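You operate a simulated robot arm through the tools that you are given. There is no shell and no other tool. Be economical: measure what you need, move in short steps, check, and stop when the job is done.

The job below is to be done with a simulated robot arm. You get a single attempt, and the scene is never put back.

JOB
Grease the grey pump and try it with one turn of the crank.
Fine: pump the greaser lever till fresh grease shows at the red band nipple, pull the red coupler off and lay it on the oil bench; catch the coolant in the small blue jug and put it back. Set down upright: small blue jug.

The check looks at the end state, three seconds after you hand in, the way a careful person would. Anything else that was tipped, shoved, dropped, spilled or broken makes it a failure.

ROBOT AND FRAMES
A 7-joint arm with a two-finger parallel gripper on a trunk, on a base that drives. Base frame: it is fixed to the floor where the robot stands at the start and does not move with it; the origin is under the middle of the robot, x ahead of it, y to its left, z up. Units: m, degrees, N and s.
Its first joint turns from -115.0 to 115.0 degrees. Places, roughly: absorbent tub [1.1, -0.2, 0.6]; black jug [-0.25, -2, 0.75]; black tap lever [0.2, -1.5, 0.8]; blue cap cartridge [3.25, 1.25, 0.75]; blue drain valve [0.1, -1.2, 0.3]; blue drum [0.6, 1.5, 0.4]; blue pump lever [0.4, 1.6, 1]; brown jug [1.25, 1.5, 0.5]; cart switch [1, 1.5, 0.9]; filter cart [1.2, 1.4, 0.5]; grated tray [0.2, -1.2, 0.2]; green band nipple [1.4, 1.3, 0.3]; green cap cartridge [3.25, 1.5, 0.75]; green vent valve [0.3, -0.9, 1.1]; ledge of the pump stand [0.3, 1.2, 0.6]; oily waste bin [1.2, 0.5, 0.3]. Payload 3.91 kg.
The tool frame sits at the grasp point between the pads (the TCP): z along the fingers, y along the line on which they close. The tips reach 0.03 m beyond it. Largest opening 0.11 m; finger width 0.02, thickness 0.01; the body of the gripper, 0.048 by 0.112 m, starts 0.055 m behind the TCP.
Orientation is told as [roll, pitch, yaw] about the base's x, y, z axes, in that order, counted from this pose: with the fingers straight down and closing along the base's y, the tool's x points along the base's -x, its y along +y and its z along -z.

CONTROLS
- The arm moves only by the tool step_arm. Its argument "moves" is a list of rows, each a list of 2 entries, a list of its own where there are three numbers: the shift along the tool's x, y, z in units of 25 mm (1.0 is 25 mm), then the turn, a rotation vector about the tool's x, y, z in units of 5 degrees (1.0 is 5 degrees). In form: [[[tx, ty, tz], [ax, ay, az]], ...]. A call has 1 to 8 rows; each row shifts and turns the commanded pose from where the row before left it, along the tool's axes as they then stand. "jaw" is the closure, from 0 (fully open) to 1 (shut), set as the call begins (left out, the last holds). A call with a number of a shift or a turn outside -1 to 1 is refused whole. Rows are played at 5 a second. More than 0.05 m and 8.6 degrees between two rows, or a gripper value outside its range, and nothing of the call is played. A pose out of reach is approached as far as the arm can. The call stops where the force on the tool passes 90 N (or 10 N more than at its start, if that is more) or the arm is blocked; 0.2 s more then pass. Each finger travels about 0.153 m/s and halts on what it meets, pressing with about 31 N; the grip force reading is that of the motor and also rises with nothing between the fingers. The clock runs only during rows and for 0.2 s after the last one: add rows that do not move to give the fingers time. It gives the time, the measured TCP pose, the force on the tool (base axes), the opening and the grip force at its end, in the units of the frame above (readings bear some noise), with the torque about the TCP (base axes, N m) and any sound that the robot's microphone picked up.
- Cameras (640 x 400 px; columns grow to the right, rows downward): "scene" is now at [0.2088, 0.2383, 1.2126]; the picture's right is [0.46, -0.89, 0.00], its down [-0.71, -0.37, -0.60] and it looks along [0.54, 0.28, -0.80] (base axes); focal length 214 px, centre (320, 200). "wrist" rides on the gripper at [0.072, 0.017, -0.103] in the tool frame; the picture's right is [-0.23, 0.97, 0.00], its down [-0.76, -0.18, -0.62] and it looks along [-0.61, -0.14, 0.78] (tool axes); focal length 222 px, centre (320, 200). There is no depth. A picture from a camera that has moved, and an enlarged one, comes with that camera's place and axes in the base frame and with its lens.
- grab_frame(camera): a new picture of that camera. The clock stands still meanwhile.
- move_column(by): slides the trunk up (or, below 0, down) by that many m; the arm and the scene camera ride with it, the base frame stays. It gives what a move gives, with no picture.
- base_move(legs): drives the robot by 1 to 6 legs, each [ahead, left, turn to the left] in m, m and degrees, along the robot's own axes; the way and the turn of a leg run together, so that a leg with both is an arc; at most 1.5 m and 180 degrees a leg. The arm and the cameras ride along, it lands a little off, and it stops where it bumps. It gives what a move gives.
- pan_tilt(pan, tilt): turns the head with the scene camera to pan (to the left, within 80 degrees either way) and tilt (down, from -29 to 69), counted from straight ahead of the robot. It gives what a move gives.
- inspect(camera, box): a new picture of the part [left, top, right, bottom] of that camera's present view, enlarged. The clock stands still meanwhile.
- close_job(): hands the job in; it is judged then, once.

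Go step by step. Nothing tells you exact positions but the pictures and the camera data: compare them with the known pose of the tool, close in by small moves and look again before you grip or let go. The budget is 120 turns and 90 pictures, counting those below and the enlarged ones. Unless the task says otherwise, let go and move clear before handing in, and close with one line.

The tools are called after "Call:" as name(argument=value, ...) on one line, values as JSON. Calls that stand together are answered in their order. step_arm: Moves the arm, as the interface text tells. Its arguments: {"type":"object","properties":{"moves":{"type":"array"},"jaw":{"type":"number"}},"required":["moves"]} The other tools are called the same way: move_column (by) slides the trunk up or down; base_move (legs) drives the base; pan_tilt (pan, tilt) turns the head that bears the scene camera; grab_frame (camera) takes a picture; inspect (camera, box) takes an enlarged picture of a part of a camera's view; close_job () hands the job in.

At the start:

```text
time: 0.0
eef_pos: [0.247, 0.412, 1.2142]
tool_rot: [-0.1, -0.1, 0.0]
ft_force: [-0.2, -0.2, 0.8]
ft_torque: [-0.03, 0.0, 0.03]
width: 0.11
gripper_force: 0.1
trunk travel left (down, up): [-0.575, 0.415]
robot x, y, heading: [0.0004, 0.003, 0.1]
head pan, tilt: [27.3, 52.9]
```

scene: 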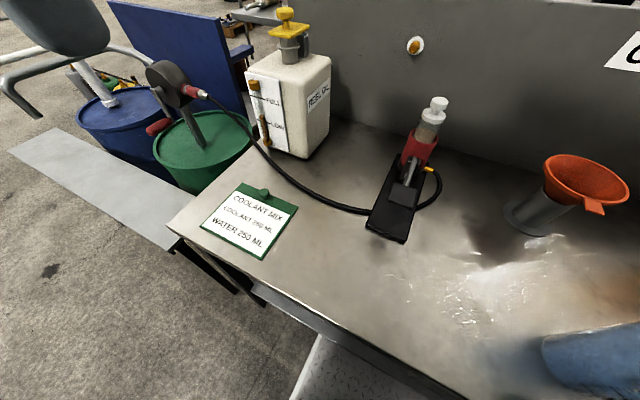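
wrist: 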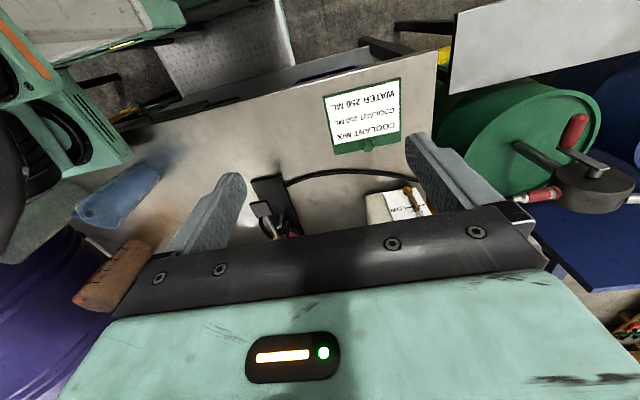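

I see an oil bench ahead with a jug, the greaser (black and red) with its hose, and a coolant mix card. I'll look around with the head first to find the grey pump, the red band nipple and the small blue jug.

Call:
pan_tilt(pan=75, tilt=25)

Call:
grab_frame(camera="scene")

Call:
pan_tilt(pan=10, tilt=25)

Call:
grab_frame(camera="scene")

Call:
pan_tilt(pan=-60, tilt=25)

Call:
grab_frame(camera="scene")

```text
time: 1.2
eef_pos: [0.2489, 0.4133, 1.2146]
tool_rot: [0.0, 0.0, -0.1]
ft_force: [-0.4, -0.2, -0.8]
ft_torque: [0.0, -0.01, 0.01]
width: 0.11
gripper_force: 0.0
trunk travel left (down, up): [-0.575, 0.415]
robot x, y, heading: [0.0071, 0.0005, -0.2]
head pan, tilt: [75.0, 25.0]
```

```text
87 pictures are left
camera scene: at [0.1667, 0.2932, 1.2538], right [0.97, -0.26, 0.0], down [-0.11, -0.41, -0.91], along [0.24, 0.88, -0.42], focal length 214 px, centre (320, 200)
```

scene: 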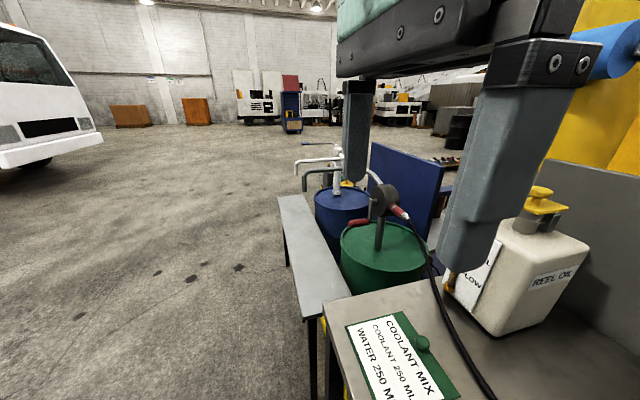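

```text
time: 2.5
eef_pos: [0.2475, 0.4131, 1.214]
tool_rot: [0.1, 0.0, -0.1]
ft_force: [-0.5, -0.4, -0.6]
ft_torque: [0.0, -0.01, -0.01]
width: 0.1102
gripper_force: 0.0
trunk travel left (down, up): [-0.575, 0.415]
robot x, y, heading: [-0.0005, 0.0002, -0.1]
head pan, tilt: [10.0, 25.0]
```

```text
86 pictures are left
camera scene: at [0.2336, 0.2203, 1.2539], right [0.17, -0.98, 0.0], down [-0.42, -0.07, -0.91], along [0.89, 0.16, -0.42], focal length 214 px, centre (320, 200)
```

scene: 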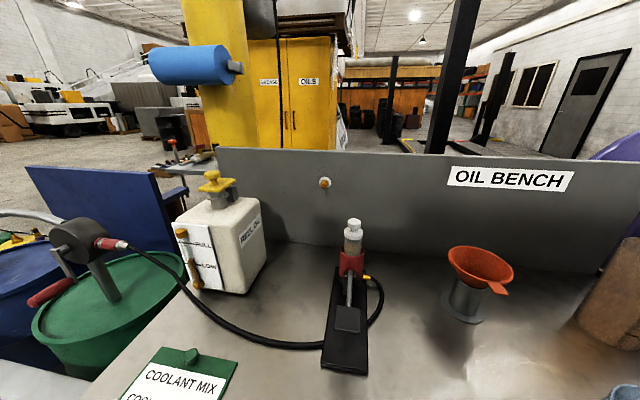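

```text
time: 3.9
eef_pos: [0.2483, 0.4135, 1.2142]
tool_rot: [0.0, 0.0, 0.0]
ft_force: [0.2, 0.1, 0.6]
ft_torque: [-0.02, 0.03, 0.0]
width: 0.1099
gripper_force: 0.1
trunk travel left (down, up): [-0.575, 0.415]
robot x, y, heading: [0.0013, 0.0035, -0.0]
head pan, tilt: [-60.0, 25.0]
```

```text
85 pictures are left
camera scene: at [0.189, 0.1245, 1.2539], right [-0.87, -0.5, 0.0], down [-0.21, 0.37, -0.91], along [0.45, -0.78, -0.42], focal length 214 px, centre (320, 200)
```

scene: 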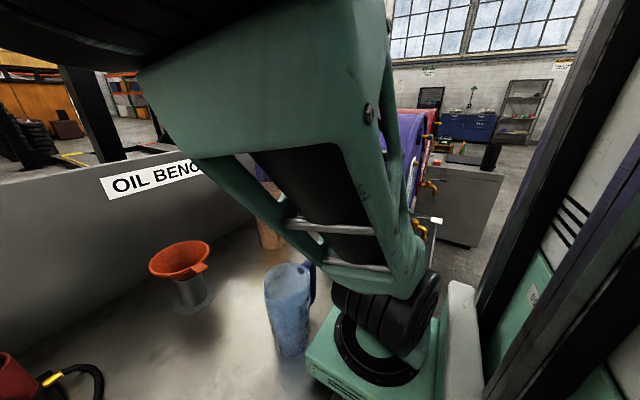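

The grey crank pump seems to stand on the green drum, with the red coupler on it. I'll look at the near bench (blue jug), and then drive left to see the pump.

Call:
pan_tilt(pan=-20, tilt=55)

Call:
grab_frame(camera="scene")

Call:
pan_tilt(pan=60, tilt=60)

Call:
grab_frame(camera="scene")

```text
time: 5.0
eef_pos: [0.2475, 0.4127, 1.2136]
tool_rot: [0.0, 0.0, 0.0]
ft_force: [-0.2, 0.2, -0.4]
ft_torque: [-0.01, -0.01, 0.01]
width: 0.11
gripper_force: 0.1
trunk travel left (down, up): [-0.575, 0.415]
robot x, y, heading: [0.0016, 0.0007, -0.2]
head pan, tilt: [-20.0, 55.0]
```

```text
84 pictures are left
camera scene: at [0.2106, 0.1795, 1.2099], right [-0.34, -0.94, 0.0], down [-0.77, 0.28, -0.57], along [0.54, -0.2, -0.82], focal length 214 px, centre (320, 200)
```

scene: 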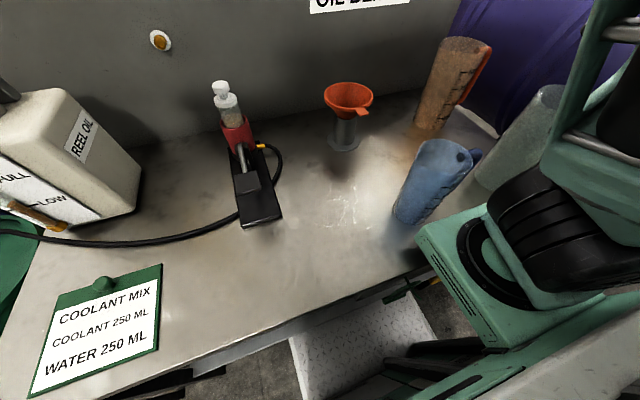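

```text
time: 6.5
eef_pos: [0.2486, 0.4122, 1.2137]
tool_rot: [0.0, 0.0, 0.1]
ft_force: [0.4, 0.2, 0.0]
ft_torque: [0.02, 0.0, 0.01]
width: 0.11
gripper_force: 0.1
trunk travel left (down, up): [-0.575, 0.415]
robot x, y, heading: [0.001, 0.0001, 0.0]
head pan, tilt: [60.0, 60.0]
```

```text
83 pictures are left
camera scene: at [0.1762, 0.2619, 1.2038], right [0.87, -0.5, 0.0], down [-0.43, -0.75, -0.5], along [0.25, 0.43, -0.87], focal length 214 px, centre (320, 200)
```

scene: 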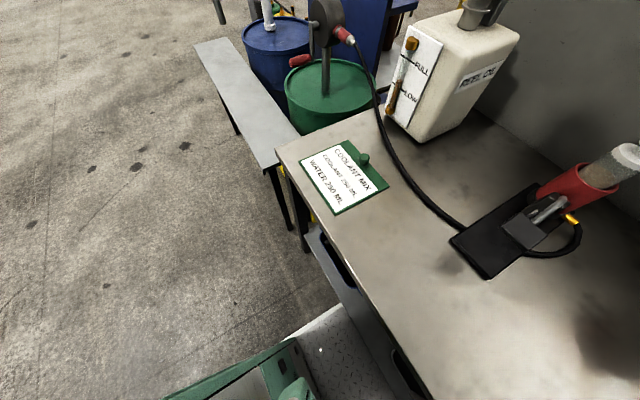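

The bench holds the greaser, a funnel and blue/brown/grey jugs. I'll back off a little and drive left to see the pumps on the drums and which one is the grey pump.

Call:
base_move(legs=[[-0.15, 0, 0], [0, 0.75, 0]])

Call:
pan_tilt(pan=0, tilt=30)

Call:
grab_frame(camera="scene")

Call:
pan_tilt(pan=40, tilt=35)

Call:
grab_frame(camera="scene")

```text
time: 11.5
eef_pos: [0.0902, 1.1613, 1.2135]
tool_rot: [0.0, 0.0, 0.6]
ft_force: [0.4, 1.1, 0.5]
ft_torque: [-0.02, -0.02, 0.03]
width: 0.1098
gripper_force: 0.0
trunk travel left (down, up): [-0.575, 0.415]
robot x, y, heading: [-0.152, 0.7443, 0.8]
head pan, tilt: [60.0, 60.0]
```

```text
time: 12.8
eef_pos: [0.091, 1.16, 1.2141]
tool_rot: [0.0, 0.0, 0.6]
ft_force: [1.2, 0.2, -0.3]
ft_torque: [-0.01, 0.01, 0.03]
width: 0.11
gripper_force: 0.2
trunk travel left (down, up): [-0.575, 0.415]
robot x, y, heading: [-0.1525, 0.7421, 0.5]
head pan, tilt: [0.0, 30.0]
```

```text
82 pictures are left
camera scene: at [0.0783, 0.9517, 1.2458], right [0.01, -1.0, 0.0], down [-0.5, -0.01, -0.87], along [0.87, 0.01, -0.5], focal length 214 px, centre (320, 200)
```

scene: 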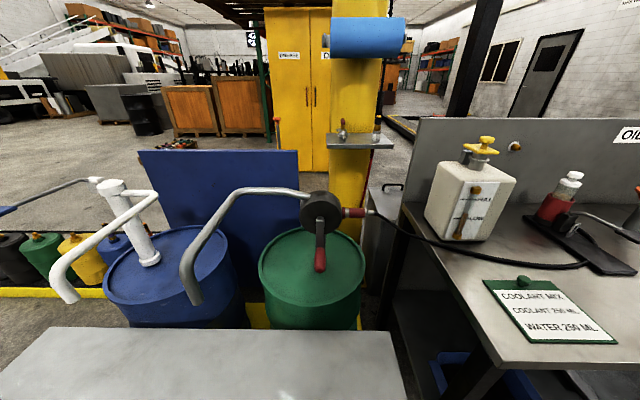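

```text
time: 13.9
eef_pos: [0.0909, 1.1612, 1.2132]
tool_rot: [0.0, 0.0, 0.6]
ft_force: [-0.1, -0.1, -0.7]
ft_torque: [-0.02, 0.0, -0.02]
width: 0.1098
gripper_force: 0.0
trunk travel left (down, up): [-0.575, 0.415]
robot x, y, heading: [-0.1566, 0.7411, 0.7]
head pan, tilt: [40.0, 35.0]
```

```text
81 pictures are left
camera scene: at [0.0548, 1.008, 1.2381], right [0.65, -0.76, 0.0], down [-0.44, -0.37, -0.82], along [0.62, 0.53, -0.57], focal length 214 px, centre (320, 200)
```

scene: 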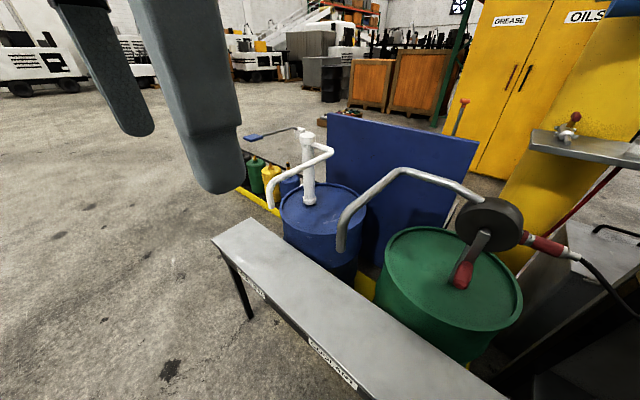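

The grey pump with a crank stands on the green drum at about (0.58, 0.95, 0.91); its spout ends over the ledge near (0.30, 1.16, 0.92), and the red coupler is at about (0.60, 0.86, 0.90). Let me look closer at the pump, and at the bench from here.

Call:
pan_tilt(pan=0, tilt=35)

Call:
inspect(camera="scene", box=[250, 130, 430, 260])

Call:
pan_tilt(pan=-45, tilt=30)

Call:
grab_frame(camera="scene")

```text
time: 15.0
eef_pos: [0.0905, 1.1596, 1.216]
tool_rot: [0.0, -0.1, 0.5]
ft_force: [-0.5, 0.3, -0.6]
ft_torque: [-0.01, 0.04, 0.05]
width: 0.1102
gripper_force: 0.0
trunk travel left (down, up): [-0.575, 0.415]
robot x, y, heading: [-0.1526, 0.7391, 0.7]
head pan, tilt: [0.0, 35.0]
```

```text
3.08 times, centred on (340, 195) of scene
camera zoom: at [0.076, 0.9517, 1.2381], right [0.01, -1.0, 0.0], down [-0.57, -0.01, -0.82], along [0.82, 0.01, -0.57], focal length 660 px, centre (258, 215)
```

zoom: 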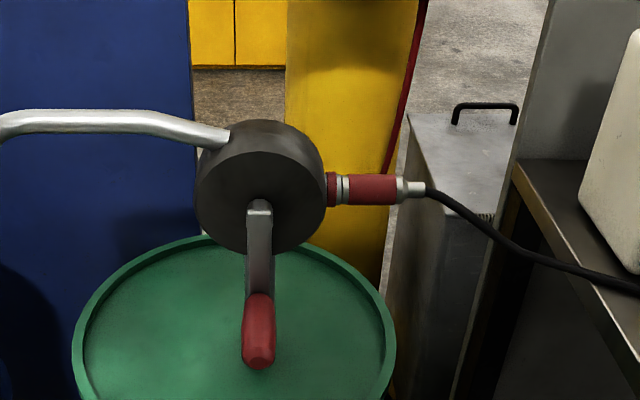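

```text
time: 16.1
eef_pos: [0.0905, 1.1605, 1.2141]
tool_rot: [0.0, 0.0, 0.5]
ft_force: [-0.2, 0.3, 0.0]
ft_torque: [0.0, 0.01, 0.02]
width: 0.1099
gripper_force: 0.1
trunk travel left (down, up): [-0.575, 0.415]
robot x, y, heading: [-0.1517, 0.7448, 1.0]
head pan, tilt: [-45.0, 30.0]
```

```text
79 pictures are left
camera scene: at [0.0526, 0.8875, 1.2459], right [-0.7, -0.72, 0.0], down [-0.36, 0.35, -0.87], along [0.62, -0.6, -0.5], focal length 214 px, centre (320, 200)
```

scene: 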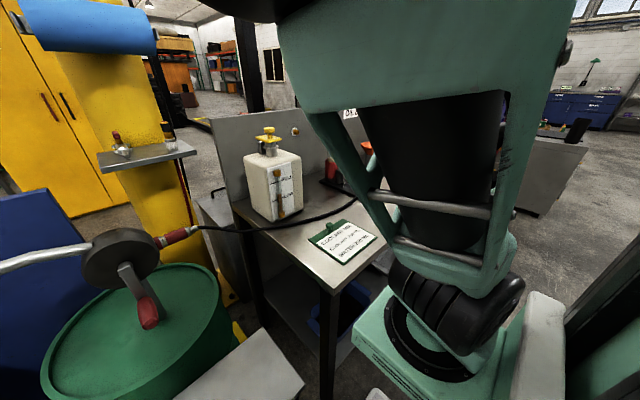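

The red band sits between the pump body and the red coupler; no fresh grease there yet. Now back to the bench to study the greaser and its lever.

Call:
base_move(legs=[[0, -0.6, -0.8], [0.13, 0, 0]])

Call:
pan_tilt(pan=0, tilt=45)

Call:
grab_frame(camera="scene")

Call:
grab_frame(camera="wrist")

```text
time: 20.3
eef_pos: [0.2235, 0.5681, 1.2152]
tool_rot: [-0.1, 0.0, 0.4]
ft_force: [-0.4, -0.2, 0.1]
ft_torque: [-0.03, -0.01, -0.03]
width: 0.1099
gripper_force: 0.0
trunk travel left (down, up): [-0.575, 0.415]
robot x, y, heading: [-0.0198, 0.1549, 0.1]
head pan, tilt: [-45.0, 30.0]
```

```text
time: 21.4
eef_pos: [0.2231, 0.5691, 1.2139]
tool_rot: [0.0, 0.0, 0.2]
ft_force: [-0.2, -1.5, -0.4]
ft_torque: [-0.01, -0.04, -0.01]
width: 0.1099
gripper_force: 0.0
trunk travel left (down, up): [-0.575, 0.415]
robot x, y, heading: [-0.02, 0.149, 0.5]
head pan, tilt: [0.0, 45.0]
```

```text
78 pictures are left
camera scene: at [0.2006, 0.3594, 1.2233], right [0.0, -1.0, 0.0], down [-0.71, 0.0, -0.71], along [0.71, 0.0, -0.71], focal length 214 px, centre (320, 200)
```

scene: 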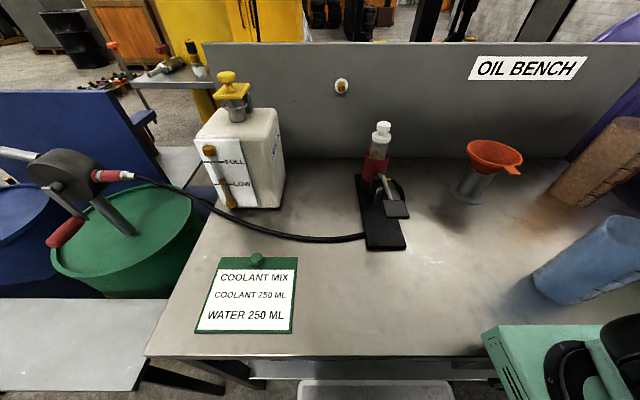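

```text
77 pictures are left
camera wrist: at [0.1487, 0.5838, 1.3182], right [0.22, 0.97, 0.0], down [0.76, -0.17, 0.62], along [0.61, -0.14, -0.78], focal length 222 px, centre (320, 200)
```

wrist: 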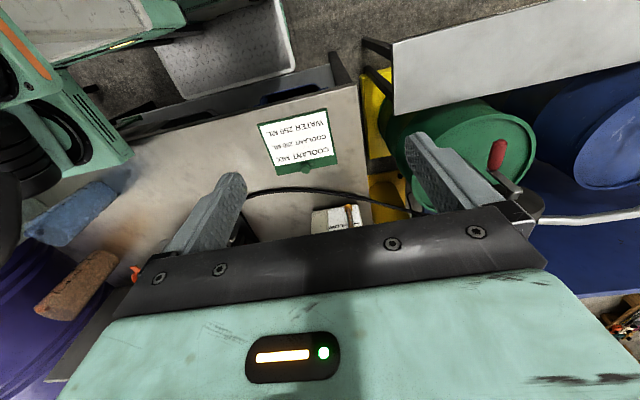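

The greaser stands on a black base plate with a clear-topped red barrel; I'll enlarge it to see its lever.

Call:
inspect(camera="scene", box=[320, 110, 450, 260])

Call:
inspect(camera="scene", box=[440, 100, 640, 330])

```text
2.67 times, centred on (385, 185) of scene
camera zoom: at [0.2006, 0.3594, 1.2233], right [0.0, -1.0, 0.0], down [-0.71, 0.0, -0.71], along [0.71, 0.0, -0.71], focal length 572 px, centre (147, 240)
```

zoom: 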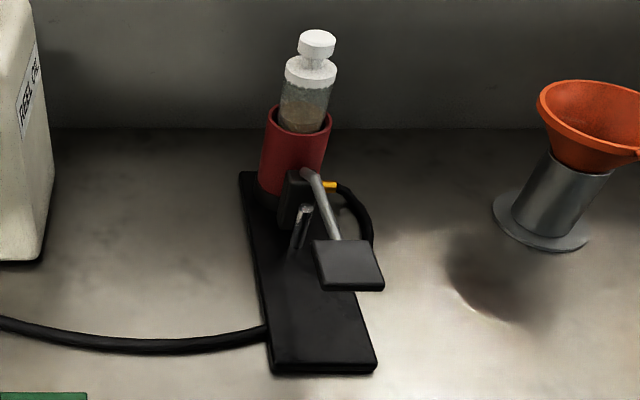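

```text
1.74 times, centred on (540, 215) of scene
camera zoom: at [0.2006, 0.3594, 1.2233], right [0.0, -1.0, 0.0], down [-0.71, 0.0, -0.71], along [0.71, 0.0, -0.71], focal length 373 px, centre (-63, 174)
```

zoom: 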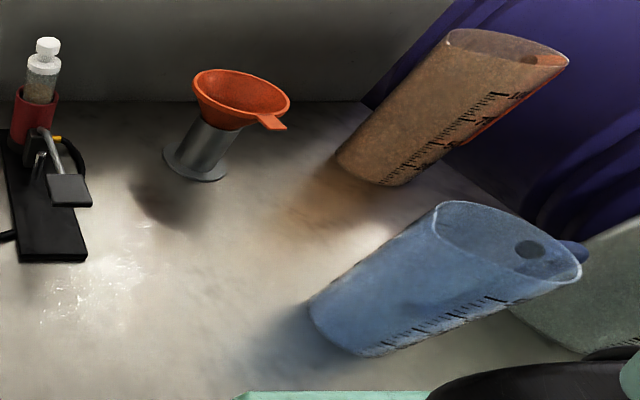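

The lever is a hinged arm with a black paddle, at about (0.47, 0.22, 0.925). I'll close the fingers and bring the tool above the paddle.

Call:
step_arm(moves=[[[-0.7, -1, 0], [0, 0, 0]], [[-0.7, -1, 0], [0, 0, 0]], [[-0.7, -1, 0], [0, 0, 0]], [[-0.7, -1, 0], [0, 0, 0]], [[-0.7, -1, 0], [0, 0, 0]], [[-0.7, -1, 0], [0, 0, 0]], [[-0.7, -1, 0], [0, 0, 0]], [[-0.7, -1, 0], [0, 0, 0]]], jaw=1)

Call:
step_arm(moves=[[[-0.7, -1, 0.3], [0, 0, 0]], [[-0.7, -1, 0.3], [0, 0, 0]], [[-0.7, -1, 0.3], [0, 0, 0]], [[-0.7, -1, 0.3], [0, 0, 0]], [[-0.7, -1, 0.3], [0, 0, 0]], [[-0.7, -1, 0.3], [0, 0, 0]]])

Call:
grab_frame(camera="scene")

Call:
grab_frame(camera="wrist")

```text
time: 23.2
eef_pos: [0.3619, 0.3661, 1.2137]
tool_rot: [0.1, 0.0, 0.3]
ft_force: [-0.6, 0.2, -1.0]
ft_torque: [-0.03, 0.04, 0.03]
width: 0.0
gripper_force: 31.0
trunk travel left (down, up): [-0.575, 0.415]
robot x, y, heading: [-0.0233, 0.1559, 0.4]
head pan, tilt: [0.0, 45.0]
```

```text
time: 24.6
eef_pos: [0.4704, 0.2191, 1.1671]
tool_rot: [0.0, 0.0, 0.3]
ft_force: [-0.6, -0.5, -0.4]
ft_torque: [0.0, 0.04, 0.01]
width: 0.0
gripper_force: 31.3
trunk travel left (down, up): [-0.575, 0.415]
robot x, y, heading: [-0.0241, 0.1547, 0.2]
head pan, tilt: [0.0, 45.0]
```

```text
74 pictures are left
camera scene: at [0.2004, 0.3596, 1.2233], right [0.0, -1.0, 0.0], down [-0.71, 0.0, -0.71], along [0.71, 0.0, -0.71], focal length 214 px, centre (320, 200)
```

scene: 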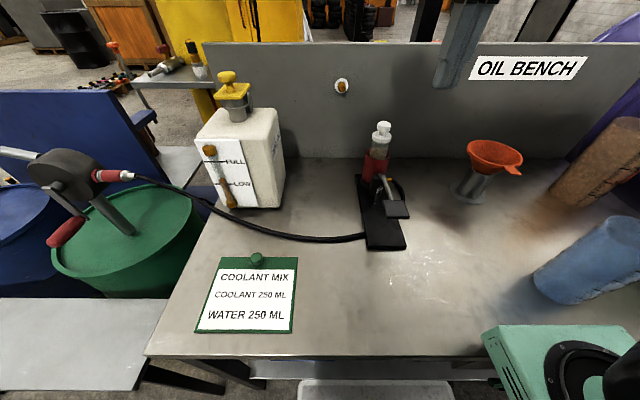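

```text
73 pictures are left
camera wrist: at [0.3963, 0.2336, 1.2723], right [0.22, 0.97, 0.0], down [0.76, -0.17, 0.62], along [0.61, -0.14, -0.78], focal length 222 px, centre (320, 200)
```

wrist: 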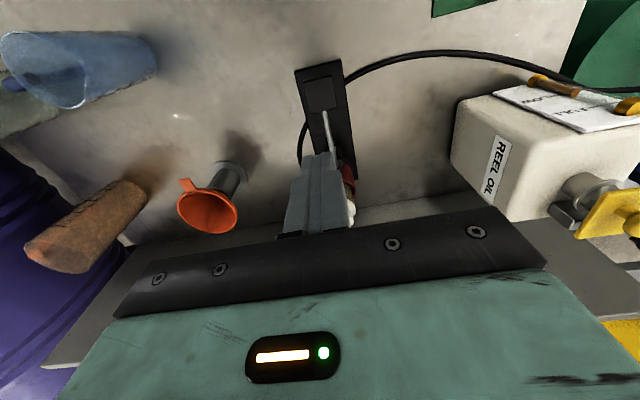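

The tool is right above the paddle (about (0.476, 0.216, 0.92)). I'll descend to just above it.

Call:
step_arm(moves=[[[-0.1, 0, 1], [0, 0, 0]], [[-0.1, 0, 1], [0, 0, 0]], [[0, 0, 1], [0, 0, 0]], [[0, 0, 1], [0, 0, 0]], [[0, 0, 1], [0, 0, 0]], [[0, 0, 1], [0, 0, 0]], [[0, 0, 1], [0, 0, 0]]])

Call:
inspect(camera="scene", box=[320, 110, 450, 260])

```text
time: 26.2
eef_pos: [0.4738, 0.2188, 0.9938]
tool_rot: [0.1, -0.2, 0.3]
ft_force: [0.1, 0.6, 0.1]
ft_torque: [0.02, -0.03, 0.01]
width: 0.0001
gripper_force: 30.6
trunk travel left (down, up): [-0.575, 0.415]
robot x, y, heading: [-0.023, 0.1563, 0.5]
head pan, tilt: [0.0, 45.0]
```

```text
2.67 times, centred on (385, 185) of scene
camera zoom: at [0.2005, 0.3594, 1.2233], right [0.0, -1.0, 0.0], down [-0.71, 0.0, -0.71], along [0.71, 0.0, -0.71], focal length 572 px, centre (147, 240)
```

zoom: 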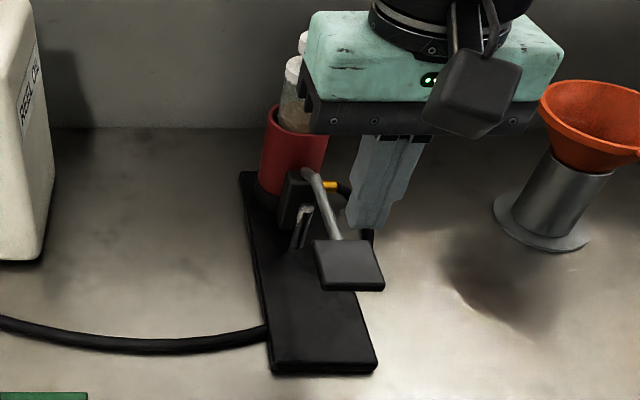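

Well aligned. Now press down gently in small rows and watch the force.

Call:
step_arm(moves=[[[0, 0, 0.6], [0, 0, 0]], [[0, 0, 0.6], [0, 0, 0]], [[0, 0, 0.4], [0, 0, 0]], [[0, 0, 0.4], [0, 0, 0]], [[0, 0, 0.4], [0, 0, 0]]])

Call:
inspect(camera="scene", box=[320, 110, 450, 260])

```text
time: 27.4
eef_pos: [0.475, 0.2205, 0.9346]
tool_rot: [0.1, -0.1, 0.2]
ft_force: [-3.8, 0.9, 6.1]
ft_torque: [0.03, 0.03, 0.01]
width: 0.0001
gripper_force: 30.7
trunk travel left (down, up): [-0.575, 0.415]
robot x, y, heading: [-0.0273, 0.1503, 0.3]
head pan, tilt: [0.0, 45.0]
```

```text
2.67 times, centred on (385, 185) of scene
camera zoom: at [0.2002, 0.3594, 1.2234], right [0.0, -1.0, 0.0], down [-0.71, 0.0, -0.71], along [0.71, 0.0, -0.71], focal length 572 px, centre (147, 240)
```

zoom: 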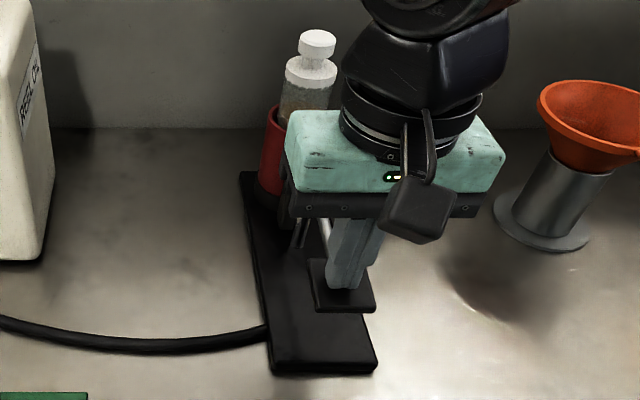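

The lever follows with about 6 N. Continue the stroke until the force rises at the stop.

Call:
step_arm(moves=[[[0, 0, 0.4], [0, 0, 0]], [[0, 0, 0.4], [0, 0, 0]], [[0, 0, 0.4], [0, 0, 0]], [[0, 0, 0.4], [0, 0, 0]]])

Call:
inspect(camera="scene", box=[320, 110, 450, 260])

```text
time: 28.4
eef_pos: [0.4748, 0.2194, 0.9069]
tool_rot: [0.2, -0.8, 0.3]
ft_force: [-24.3, -11.7, 69.8]
ft_torque: [-0.34, -0.02, -0.17]
width: 0.0
gripper_force: 30.7
trunk travel left (down, up): [-0.575, 0.415]
robot x, y, heading: [-0.0224, 0.1536, 0.0]
head pan, tilt: [0.0, 45.0]
stopped in row 4: the force on the tool passed its limit (the readings are from after the stop); the commanded pose is now the measured one
```

```text
2.67 times, centred on (385, 185) of scene
camera zoom: at [0.1976, 0.3584, 1.2249], right [0.0, -1.0, 0.0], down [-0.71, 0.0, -0.71], along [0.71, 0.0, -0.71], focal length 572 px, centre (147, 240)
```

zoom: 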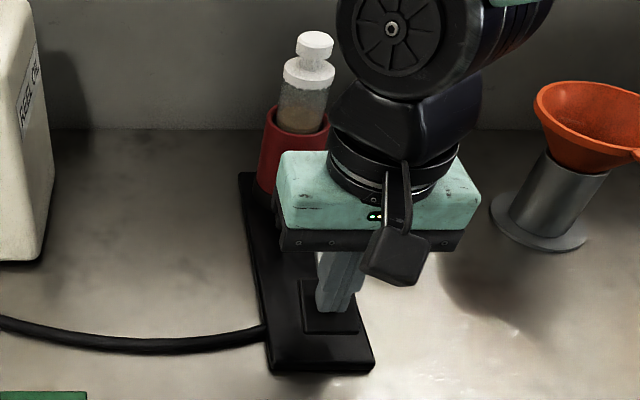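

Full stroke ends at TCP z about 0.91. I'll lift to let the lever return, then check the nipple for grease.

Call:
step_arm(moves=[[[0, 0, -0.9], [0, 0, 0]], [[0, 0, -0.9], [0, 0, 0]], [[0, 0, -0.9], [0, 0, 0]], [[0, 0, 0], [0, 0, 0]]])

Call:
inspect(camera="scene", box=[50, 130, 170, 230])

Call:
inspect(camera="scene", box=[320, 110, 450, 260])

```text
time: 29.4
eef_pos: [0.4768, 0.2209, 0.97]
tool_rot: [0.2, -0.6, 0.3]
ft_force: [0.6, -1.1, 0.3]
ft_torque: [0.01, -0.02, -0.02]
width: 0.0
gripper_force: 31.6
trunk travel left (down, up): [-0.575, 0.415]
robot x, y, heading: [-0.0195, 0.1565, 0.4]
head pan, tilt: [0.0, 45.0]
```

```text
4.00 times, centred on (110, 180) of scene
camera zoom: at [0.2008, 0.3594, 1.2232], right [0.0, -1.0, 0.0], down [-0.71, 0.0, -0.71], along [0.71, 0.0, -0.71], focal length 858 px, centre (1160, 280)
```

zoom: 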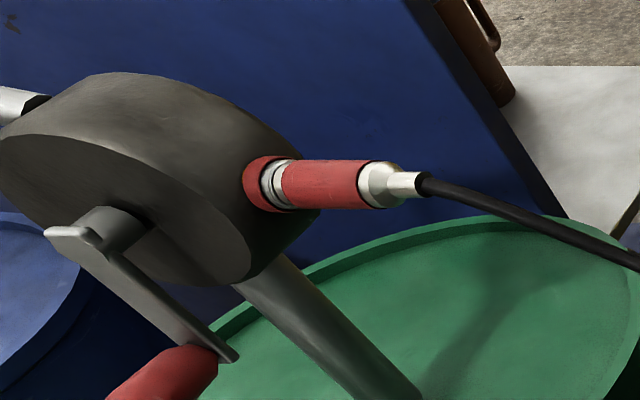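

```text
2.67 times, centred on (385, 185) of scene
camera zoom: at [0.2008, 0.3594, 1.2232], right [0.0, -1.0, 0.0], down [-0.71, 0.0, -0.71], along [0.71, 0.0, -0.71], focal length 572 px, centre (147, 240)
```

zoom: 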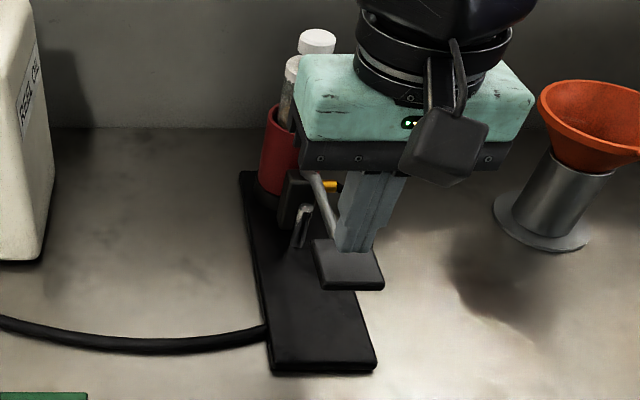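

The lever springs back and this view shows the nipple well: no grease yet. Another stroke.

Call:
step_arm(moves=[[[0, 0, 0.8], [0, 0, 0]], [[0, 0, 0.8], [0, 0, 0]], [[0, 0, 0.75], [0, 0, 0]], [[0, 0, 0], [0, 0, 0]], [[0, 0, -0.8], [0, 0, 0]], [[0, 0, -0.8], [0, 0, 0]], [[0, 0, -0.75], [0, 0, 0]], [[0, 0, 0], [0, 0, 0]]])

Call:
inspect(camera="scene", box=[70, 150, 140, 210])

```text
time: 31.2
eef_pos: [0.4743, 0.2183, 0.97]
tool_rot: [0.2, -0.6, 0.3]
ft_force: [0.4, 0.1, 0.8]
ft_torque: [0.01, 0.0, 0.02]
width: 0.0001
gripper_force: 31.0
trunk travel left (down, up): [-0.575, 0.415]
robot x, y, heading: [-0.0208, 0.1547, 0.5]
head pan, tilt: [0.0, 45.0]
```

```text
6.67 times, centred on (105, 180) of scene
camera zoom: at [0.2007, 0.3593, 1.2232], right [0.0, -1.0, 0.0], down [-0.71, 0.0, -0.71], along [0.71, 0.0, -0.71], focal length 1430 px, centre (1753, 333)
```

zoom: 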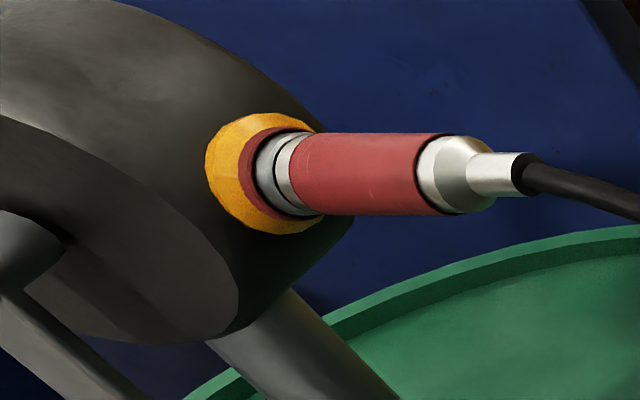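

Fresh amber grease now shows at the red band, so pumping is done. I'll lift the arm, open the jaw and look down at how the base sits relative to bench and ledge legs.

Call:
step_arm(moves=[[[0, 0, -1], [0, 0, 0]], [[0, 0, -1], [0, 0, 0]], [[0, 0, -1], [0, 0, 0]], [[0, 0, -1], [0, 0, 0]], [[0, 0, -1], [0, 0, 0]], [[0, 0, -1], [0, 0, 0]], [[0, 0, -1], [0, 0, 0]], [[0, 0, -1], [0, 0, 0]]], jaw=0.2)

Call:
pan_tilt(pan=0, tilt=69)

Call:
grab_frame(camera="scene")

```text
time: 33.0
eef_pos: [0.476, 0.2188, 1.1717]
tool_rot: [0.1, -0.6, 0.3]
ft_force: [-0.6, -1.6, -0.7]
ft_torque: [-0.01, 0.01, 0.01]
width: 0.0881
gripper_force: 0.0
trunk travel left (down, up): [-0.575, 0.415]
robot x, y, heading: [-0.0205, 0.1583, -0.1]
head pan, tilt: [0.0, 45.0]
```

```text
time: 33.9
eef_pos: [0.4749, 0.2187, 1.1719]
tool_rot: [0.2, -0.6, 0.2]
ft_force: [0.1, -1.1, 0.1]
ft_torque: [0.04, 0.02, 0.01]
width: 0.0878
gripper_force: 0.0
trunk travel left (down, up): [-0.575, 0.415]
robot x, y, heading: [-0.0225, 0.1527, 0.4]
head pan, tilt: [0.0, 68.8]
```

```text
66 pictures are left
camera scene: at [0.1753, 0.3592, 1.1945], right [0.0, -1.0, 0.0], down [-0.93, 0.0, -0.36], along [0.36, 0.0, -0.93], focal length 214 px, centre (320, 200)
```

scene: 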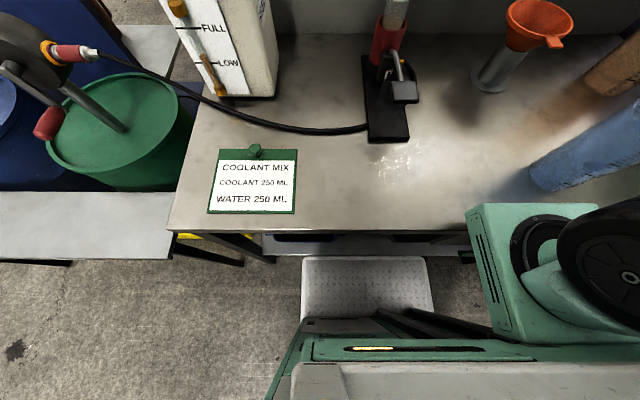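

The shoulder axis sits about 0.225 m ahead of the robot's origin and the base front about 0.31 m ahead, so I stay at x ≈ -0.09 to clear the ledge. Coupler triangulates to about (0.598, 0.848, 0.905), axis along y. I drive there and turn the tool 90°.

Call:
base_move(legs=[[-0.08, 0, 0], [0, 0.6, 0]])

Call:
step_arm(moves=[[[0, 0, 0], [0, 0, -1]], [[0, 0, 0], [0, 0, -1]], [[0, 0, 0], [0, 0, -1]], [[0, 0, 0], [0, 0, -1]], [[0, 0, 0], [0, 0, -1]], [[0, 0, 0], [0, 0, -1]], [[0, 0, 0], [0, 0, -1]], [[0, 0, 0], [0, 0, -1]]])

Call:
step_arm(moves=[[[0, 0, 0], [0, 0, -1]], [[0, 0, 0], [0, 0, -1]], [[0, 0, 0], [0, 0, -1]], [[0, 0, 0], [0, 0, -1]], [[0, 0, 0], [0, 0, -1]], [[0, 0, 0], [0, 0, -1]], [[0, 0, 0], [0, 0, -1]], [[0, 0, 0], [0, 0, -1]]])

Call:
step_arm(moves=[[[0, 0, 0], [0, 0, -1]], [[0, 0, 0], [0, 0, -1]], [[0, 0, 0], [0, 0, 0]]])

Call:
pan_tilt(pan=0, tilt=40)

Call:
grab_frame(camera="scene")

```text
time: 37.9
eef_pos: [0.3934, 0.8146, 1.1716]
tool_rot: [0.2, -0.6, 0.2]
ft_force: [-0.4, -0.1, 0.2]
ft_torque: [-0.02, 0.03, 0.02]
width: 0.088
gripper_force: 0.1
trunk travel left (down, up): [-0.575, 0.415]
robot x, y, heading: [-0.1043, 0.7482, 0.1]
head pan, tilt: [0.0, 68.8]
```

```text
time: 39.7
eef_pos: [0.3922, 0.8129, 1.1716]
tool_rot: [-0.2, -0.6, 40.2]
ft_force: [-0.5, -0.3, -0.9]
ft_torque: [0.01, 0.0, -0.02]
width: 0.088
gripper_force: 0.0
trunk travel left (down, up): [-0.575, 0.415]
robot x, y, heading: [-0.1047, 0.7495, 0.1]
head pan, tilt: [0.0, 68.8]
```

```text
time: 41.5
eef_pos: [0.393, 0.8119, 1.1717]
tool_rot: [-0.6, -0.3, 80.3]
ft_force: [0.3, 0.3, 0.4]
ft_torque: [0.0, 0.01, 0.02]
width: 0.088
gripper_force: 0.0
trunk travel left (down, up): [-0.575, 0.415]
robot x, y, heading: [-0.1084, 0.7455, 0.1]
head pan, tilt: [0.0, 68.8]
```

```text
time: 42.3
eef_pos: [0.3927, 0.8131, 1.1714]
tool_rot: [-0.6, -0.2, 90.3]
ft_force: [-0.2, 0.3, 0.3]
ft_torque: [0.0, 0.0, -0.02]
width: 0.0881
gripper_force: 0.1
trunk travel left (down, up): [-0.575, 0.415]
robot x, y, heading: [-0.1046, 0.7492, -0.0]
head pan, tilt: [0.0, 68.8]
```

```text
time: 43.2
eef_pos: [0.3922, 0.8138, 1.1714]
tool_rot: [-0.7, -0.2, 90.1]
ft_force: [0.0, -0.3, 0.3]
ft_torque: [0.02, 0.02, -0.03]
width: 0.088
gripper_force: 0.0
trunk travel left (down, up): [-0.575, 0.415]
robot x, y, heading: [-0.1063, 0.7502, 0.1]
head pan, tilt: [0.0, 40.0]
```

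```text
65 pictures are left
camera scene: at [0.1218, 0.953, 1.2305], right [0.0, -1.0, 0.0], down [-0.64, 0.0, -0.77], along [0.77, 0.0, -0.64], focal length 214 px, centre (320, 200)
```

scene: 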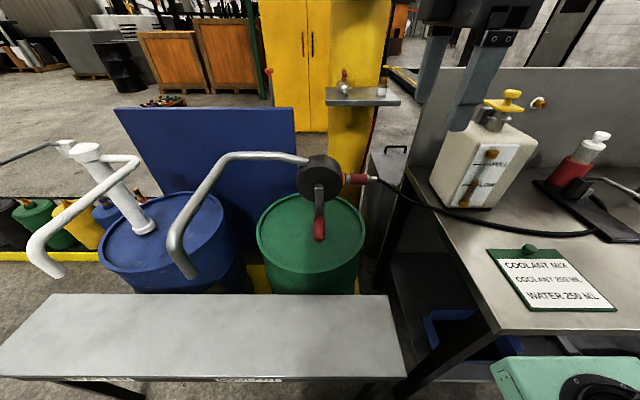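

Tool yaw is 90° with fingers closing along x. Now I extend over the coupler at height.

Call:
step_arm(moves=[[[-0.15, -1, 0], [0, 0, 0]], [[-0.15, -1, 0], [0, 0, 0]], [[-0.15, -1, 0], [0, 0, 0]], [[-0.15, -1, 0], [0, 0, 0]], [[-0.15, -1, 0], [0, 0, 0]], [[-0.15, -1, 0], [0, 0, 0]], [[-0.15, -1, 0], [0, 0, 0]], [[-0.1, -1, 0], [0, 0, 0]]], jaw=0.3)

Call:
step_arm(moves=[[[0, -0.2, 1], [0, 0, 0]], [[0, 0, 1], [0, 0, 0]], [[0, 0, 1], [0, 0, 0]], [[0, 0, 1], [0, 0, 0]], [[0, 0, 1], [0, 0, 0]], [[0, 0, 1], [0, 0, 0]]])

Call:
grab_frame(camera="scene")

Call:
grab_frame(camera="wrist")

```text
time: 45.0
eef_pos: [0.5941, 0.8424, 1.175]
tool_rot: [-0.6, -0.2, 90.0]
ft_force: [0.2, -1.6, 1.3]
ft_torque: [0.0, -0.02, -0.01]
width: 0.0771
gripper_force: 0.1
trunk travel left (down, up): [-0.575, 0.415]
robot x, y, heading: [-0.107, 0.7477, 0.3]
head pan, tilt: [0.0, 40.0]
```

```text
time: 46.4
eef_pos: [0.5989, 0.842, 1.0235]
tool_rot: [-0.6, -0.1, 90.3]
ft_force: [0.6, 0.5, 0.0]
ft_torque: [-0.03, -0.05, -0.01]
width: 0.0769
gripper_force: 0.0
trunk travel left (down, up): [-0.575, 0.415]
robot x, y, heading: [-0.1015, 0.7513, 0.4]
head pan, tilt: [0.0, 40.0]
```

```text
64 pictures are left
camera scene: at [0.1217, 0.953, 1.2306], right [0.0, -1.0, 0.0], down [-0.64, 0.0, -0.77], along [0.77, 0.0, -0.64], focal length 214 px, centre (320, 200)
```

scene: 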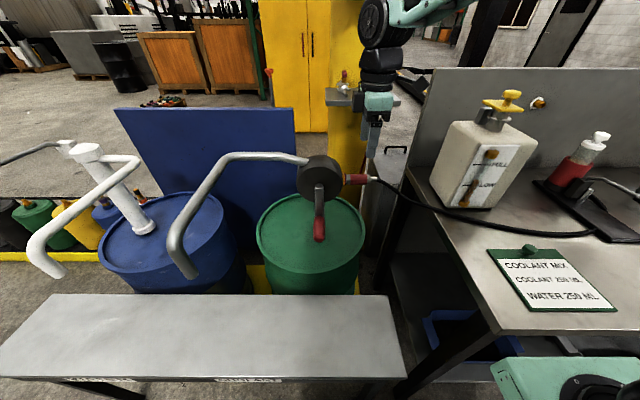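

```text
63 pictures are left
camera wrist: at [0.58, 0.7686, 1.1265], right [-0.97, 0.22, -0.01], down [0.17, 0.76, 0.63], along [0.15, 0.61, -0.78], focal length 222 px, centre (320, 200)
```

wrist: 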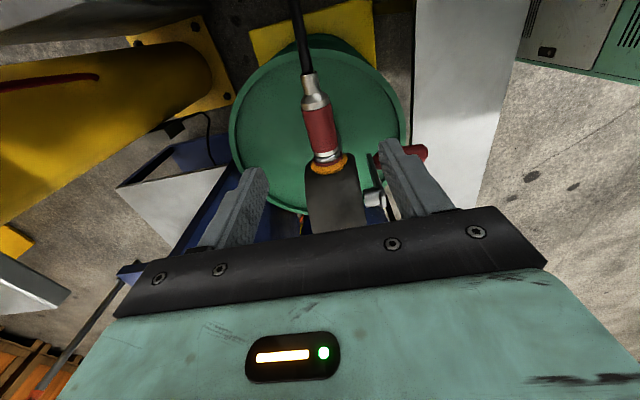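

Reach is fine and the coupler lies centred between the fingers at x≈0.60. I descend to it.

Call:
step_arm(moves=[[[-0.03, -0.05, 1], [0, 0, 0]], [[-0.03, -0.05, 1], [0, 0, 0]], [[0, 0, 1], [0, 0, 0]], [[0, 0, 1], [0, 0, 0]], [[0, 0, 0.7], [0, 0, 0]]])

Call:
inspect(camera="scene", box=[290, 100, 450, 230])

Call:
grab_frame(camera="wrist")

```text
time: 47.6
eef_pos: [0.6023, 0.8451, 0.9072]
tool_rot: [-0.6, -0.2, 90.3]
ft_force: [-0.7, -0.1, -0.4]
ft_torque: [0.0, -0.01, 0.01]
width: 0.0769
gripper_force: 0.0
trunk travel left (down, up): [-0.575, 0.415]
robot x, y, heading: [-0.1071, 0.7485, 0.0]
head pan, tilt: [0.0, 40.0]
```

```text
3.08 times, centred on (370, 165) of scene
camera zoom: at [0.1218, 0.953, 1.2306], right [0.0, -1.0, 0.0], down [-0.64, 0.0, -0.77], along [0.77, 0.0, -0.64], focal length 660 px, centre (166, 308)
```

zoom: 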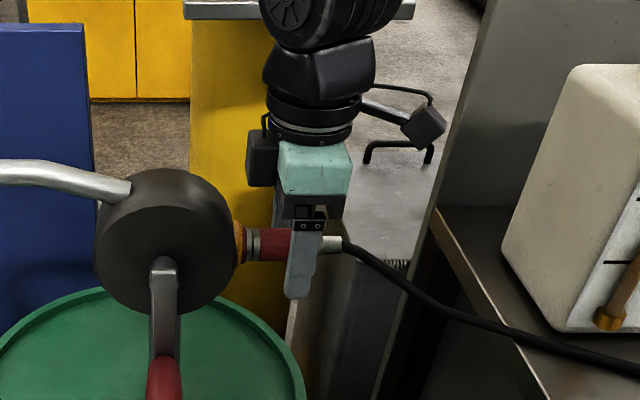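

```text
61 pictures are left
camera wrist: at [0.5828, 0.7718, 1.0105], right [-0.97, 0.22, -0.01], down [0.17, 0.76, 0.63], along [0.15, 0.61, -0.78], focal length 222 px, centre (320, 200)
```

wrist: 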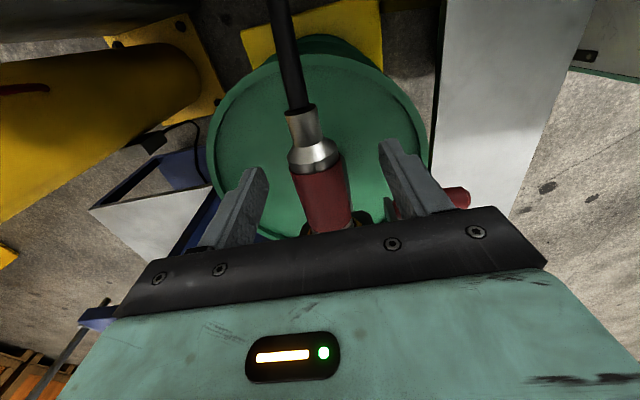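

The finger pads straddle the red sleeve. Close the jaw on it.

Call:
step_arm(moves=[[[-0.15, 0, 0], [0, 0, 0]], [[0, 0, 0], [0, 0, 0]], [[0, 0, 0], [0, 0, 0]], [[0, 0, 0], [0, 0, 0]]], jaw=1)

Call:
inspect(camera="scene", box=[290, 100, 450, 230])

```text
time: 48.6
eef_pos: [0.6008, 0.848, 0.9065]
tool_rot: [-0.7, -0.2, 90.2]
ft_force: [-3.3, -13.6, 2.8]
ft_torque: [-0.05, -0.02, -0.61]
width: 0.028
gripper_force: 30.9
trunk travel left (down, up): [-0.575, 0.415]
robot x, y, heading: [-0.1078, 0.7486, 0.2]
head pan, tilt: [0.0, 40.0]
```

```text
3.08 times, centred on (370, 165) of scene
camera zoom: at [0.1216, 0.9524, 1.2307], right [0.0, -1.0, 0.0], down [-0.64, 0.0, -0.77], along [0.77, 0.0, -0.64], focal length 660 px, centre (166, 308)
```

zoom: 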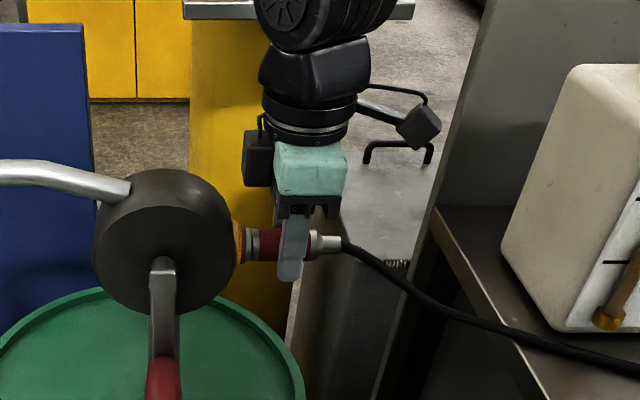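

Gripped (28 mm). Now pull straight off along -y in small steps.

Call:
step_arm(moves=[[[0.2, 0, 0], [0, 0, 0]], [[0.3, 0, 0], [0, 0, 0]], [[0.3, 0, 0], [0, 0, 0]], [[0.4, 0, 0], [0, 0, 0]], [[0.4, 0, 0], [0, 0, 0]], [[0.4, 0, 0], [0, 0, 0]]])

Call:
inspect(camera="scene", box=[290, 100, 450, 230])

```text
time: 50.0
eef_pos: [0.6032, 0.8003, 0.9075]
tool_rot: [-0.6, -0.2, 90.4]
ft_force: [0.2, 0.2, -0.3]
ft_torque: [0.02, 0.0, 0.0]
width: 0.028
gripper_force: 30.6
trunk travel left (down, up): [-0.575, 0.415]
robot x, y, heading: [-0.1058, 0.7483, 0.0]
head pan, tilt: [0.0, 40.0]
```

```text
3.08 times, centred on (370, 165) of scene
camera zoom: at [0.1219, 0.9531, 1.2305], right [0.0, -1.0, 0.0], down [-0.64, 0.0, -0.77], along [0.77, 0.0, -0.64], focal length 660 px, centre (166, 308)
```

zoom: 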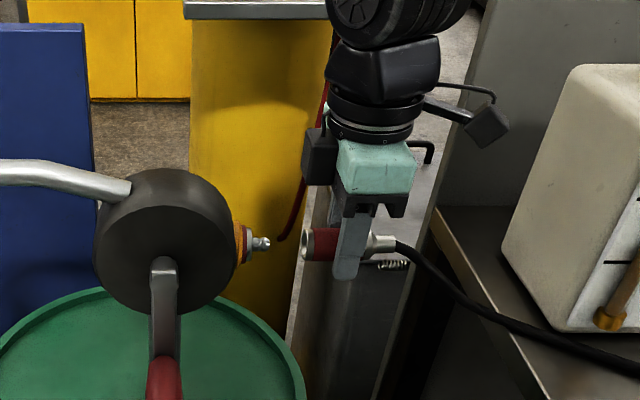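

The coupler is off and the grease shows at the nipple. I lift it and carry it to the free part of the bench between card and reel-oil jug, about (0.475, 0.53).

Call:
step_arm(moves=[[[0.3, 0, -1], [0, 0, 0]], [[0.3, 0.3, -1], [0, 0, 0]], [[0.5, 0.9, -1], [0, 0, 0]], [[0.5, 1, 0], [0, 0, 0]], [[0.5, 1, 0], [0, 0, 0]], [[0.5, 1, 0], [0, 0, 0]], [[0.9, 0.9, 0], [0, 0, 0]], [[1, 0, 0], [0, 0, 0]]])

Call:
pan_tilt(pan=-30, tilt=45)

Call:
grab_frame(camera="scene")

```text
time: 51.8
eef_pos: [0.4763, 0.6885, 0.9776]
tool_rot: [-0.6, -0.2, 90.3]
ft_force: [-0.2, 0.2, -0.6]
ft_torque: [0.0, -0.01, 0.04]
width: 0.0275
gripper_force: 31.1
trunk travel left (down, up): [-0.575, 0.415]
robot x, y, heading: [-0.1046, 0.7482, 0.1]
head pan, tilt: [0.0, 40.0]
```

```text
time: 52.8
eef_pos: [0.4773, 0.6886, 0.9778]
tool_rot: [-0.5, -0.2, 90.3]
ft_force: [0.6, -0.6, -0.9]
ft_torque: [0.04, 0.06, -0.04]
width: 0.0273
gripper_force: 31.1
trunk travel left (down, up): [-0.575, 0.415]
robot x, y, heading: [-0.1035, 0.7458, 0.1]
head pan, tilt: [-30.0, 45.0]
```

```text
58 pictures are left
camera scene: at [0.1075, 0.9124, 1.2233], right [-0.5, -0.87, 0.0], down [-0.61, 0.35, -0.71], along [0.61, -0.35, -0.71], focal length 214 px, centre (320, 200)
```

scene: 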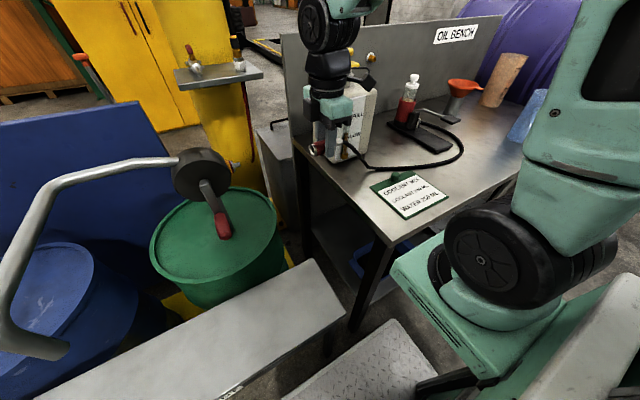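

The hose follows freely. Move on over the bench and lower partway.

Call:
step_arm(moves=[[[1, 0, 0], [0, 0, 0]], [[1, 0, 0], [0, 0, 0]], [[1, 0, 0], [0, 0, 0]], [[1, 0, 0], [0, 0, 0]], [[1, 0, 0.5], [0, 0, 0]], [[1, 0, 1], [0, 0, 0]], [[0.3, 0, 1], [0, 0, 0]]])

Call:
inspect(camera="scene", box=[280, 50, 520, 230])

Call:
grab_frame(camera="wrist")

```text
time: 54.4
eef_pos: [0.477, 0.5302, 0.916]
tool_rot: [-0.5, -0.1, 90.2]
ft_force: [-0.2, 0.0, -1.3]
ft_torque: [-0.03, 0.0, -0.01]
width: 0.0271
gripper_force: 30.7
trunk travel left (down, up): [-0.575, 0.415]
robot x, y, heading: [-0.1053, 0.7491, 0.1]
head pan, tilt: [-30.0, 45.0]
```

```text
2.22 times, centred on (400, 140) of scene
camera zoom: at [0.1073, 0.9125, 1.2233], right [-0.5, -0.87, 0.0], down [-0.61, 0.35, -0.71], along [0.61, -0.35, -0.71], focal length 477 px, centre (142, 333)
```

zoom: 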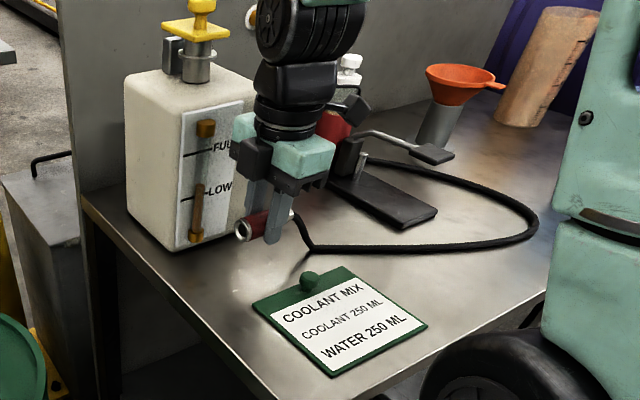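

```text
56 pictures are left
camera wrist: at [0.4576, 0.4553, 1.0202], right [-0.97, 0.22, -0.01], down [0.17, 0.76, 0.63], along [0.15, 0.61, -0.78], focal length 222 px, centre (320, 200)
```

wrist: 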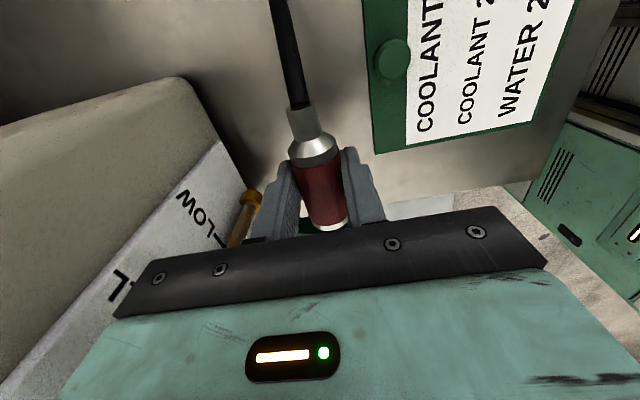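

Clear of card and sight glass. Lower until the fingertips nearly touch the bench.

Call:
step_arm(moves=[[[0, -0.05, 0.8], [0, 0, 0]], [[0, 0, 0.8], [0, 0, 0]], [[0, 0, 0.6], [0, 0, 0]], [[0, 0, 0.2], [0, 0, 0]], [[0, 0, 0.2], [0, 0, 0]]])

Call:
inspect(camera="scene", box=[280, 50, 520, 230])

```text
time: 55.6
eef_pos: [0.4771, 0.529, 0.8502]
tool_rot: [-0.6, -0.2, 90.2]
ft_force: [-0.4, -1.0, -0.5]
ft_torque: [0.0, -0.01, -0.03]
width: 0.0274
gripper_force: 31.5
trunk travel left (down, up): [-0.575, 0.415]
robot x, y, heading: [-0.1044, 0.7469, 0.2]
head pan, tilt: [-30.0, 45.0]
```

```text
2.22 times, centred on (400, 140) of scene
camera zoom: at [0.1074, 0.9123, 1.2233], right [-0.5, -0.87, 0.0], down [-0.61, 0.35, -0.71], along [0.61, -0.35, -0.71], focal length 477 px, centre (142, 333)
```

zoom: 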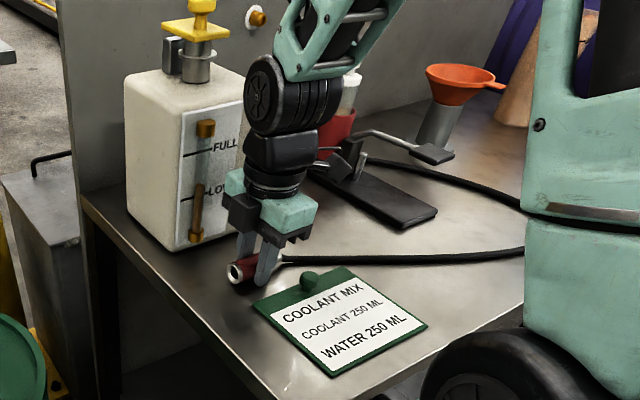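

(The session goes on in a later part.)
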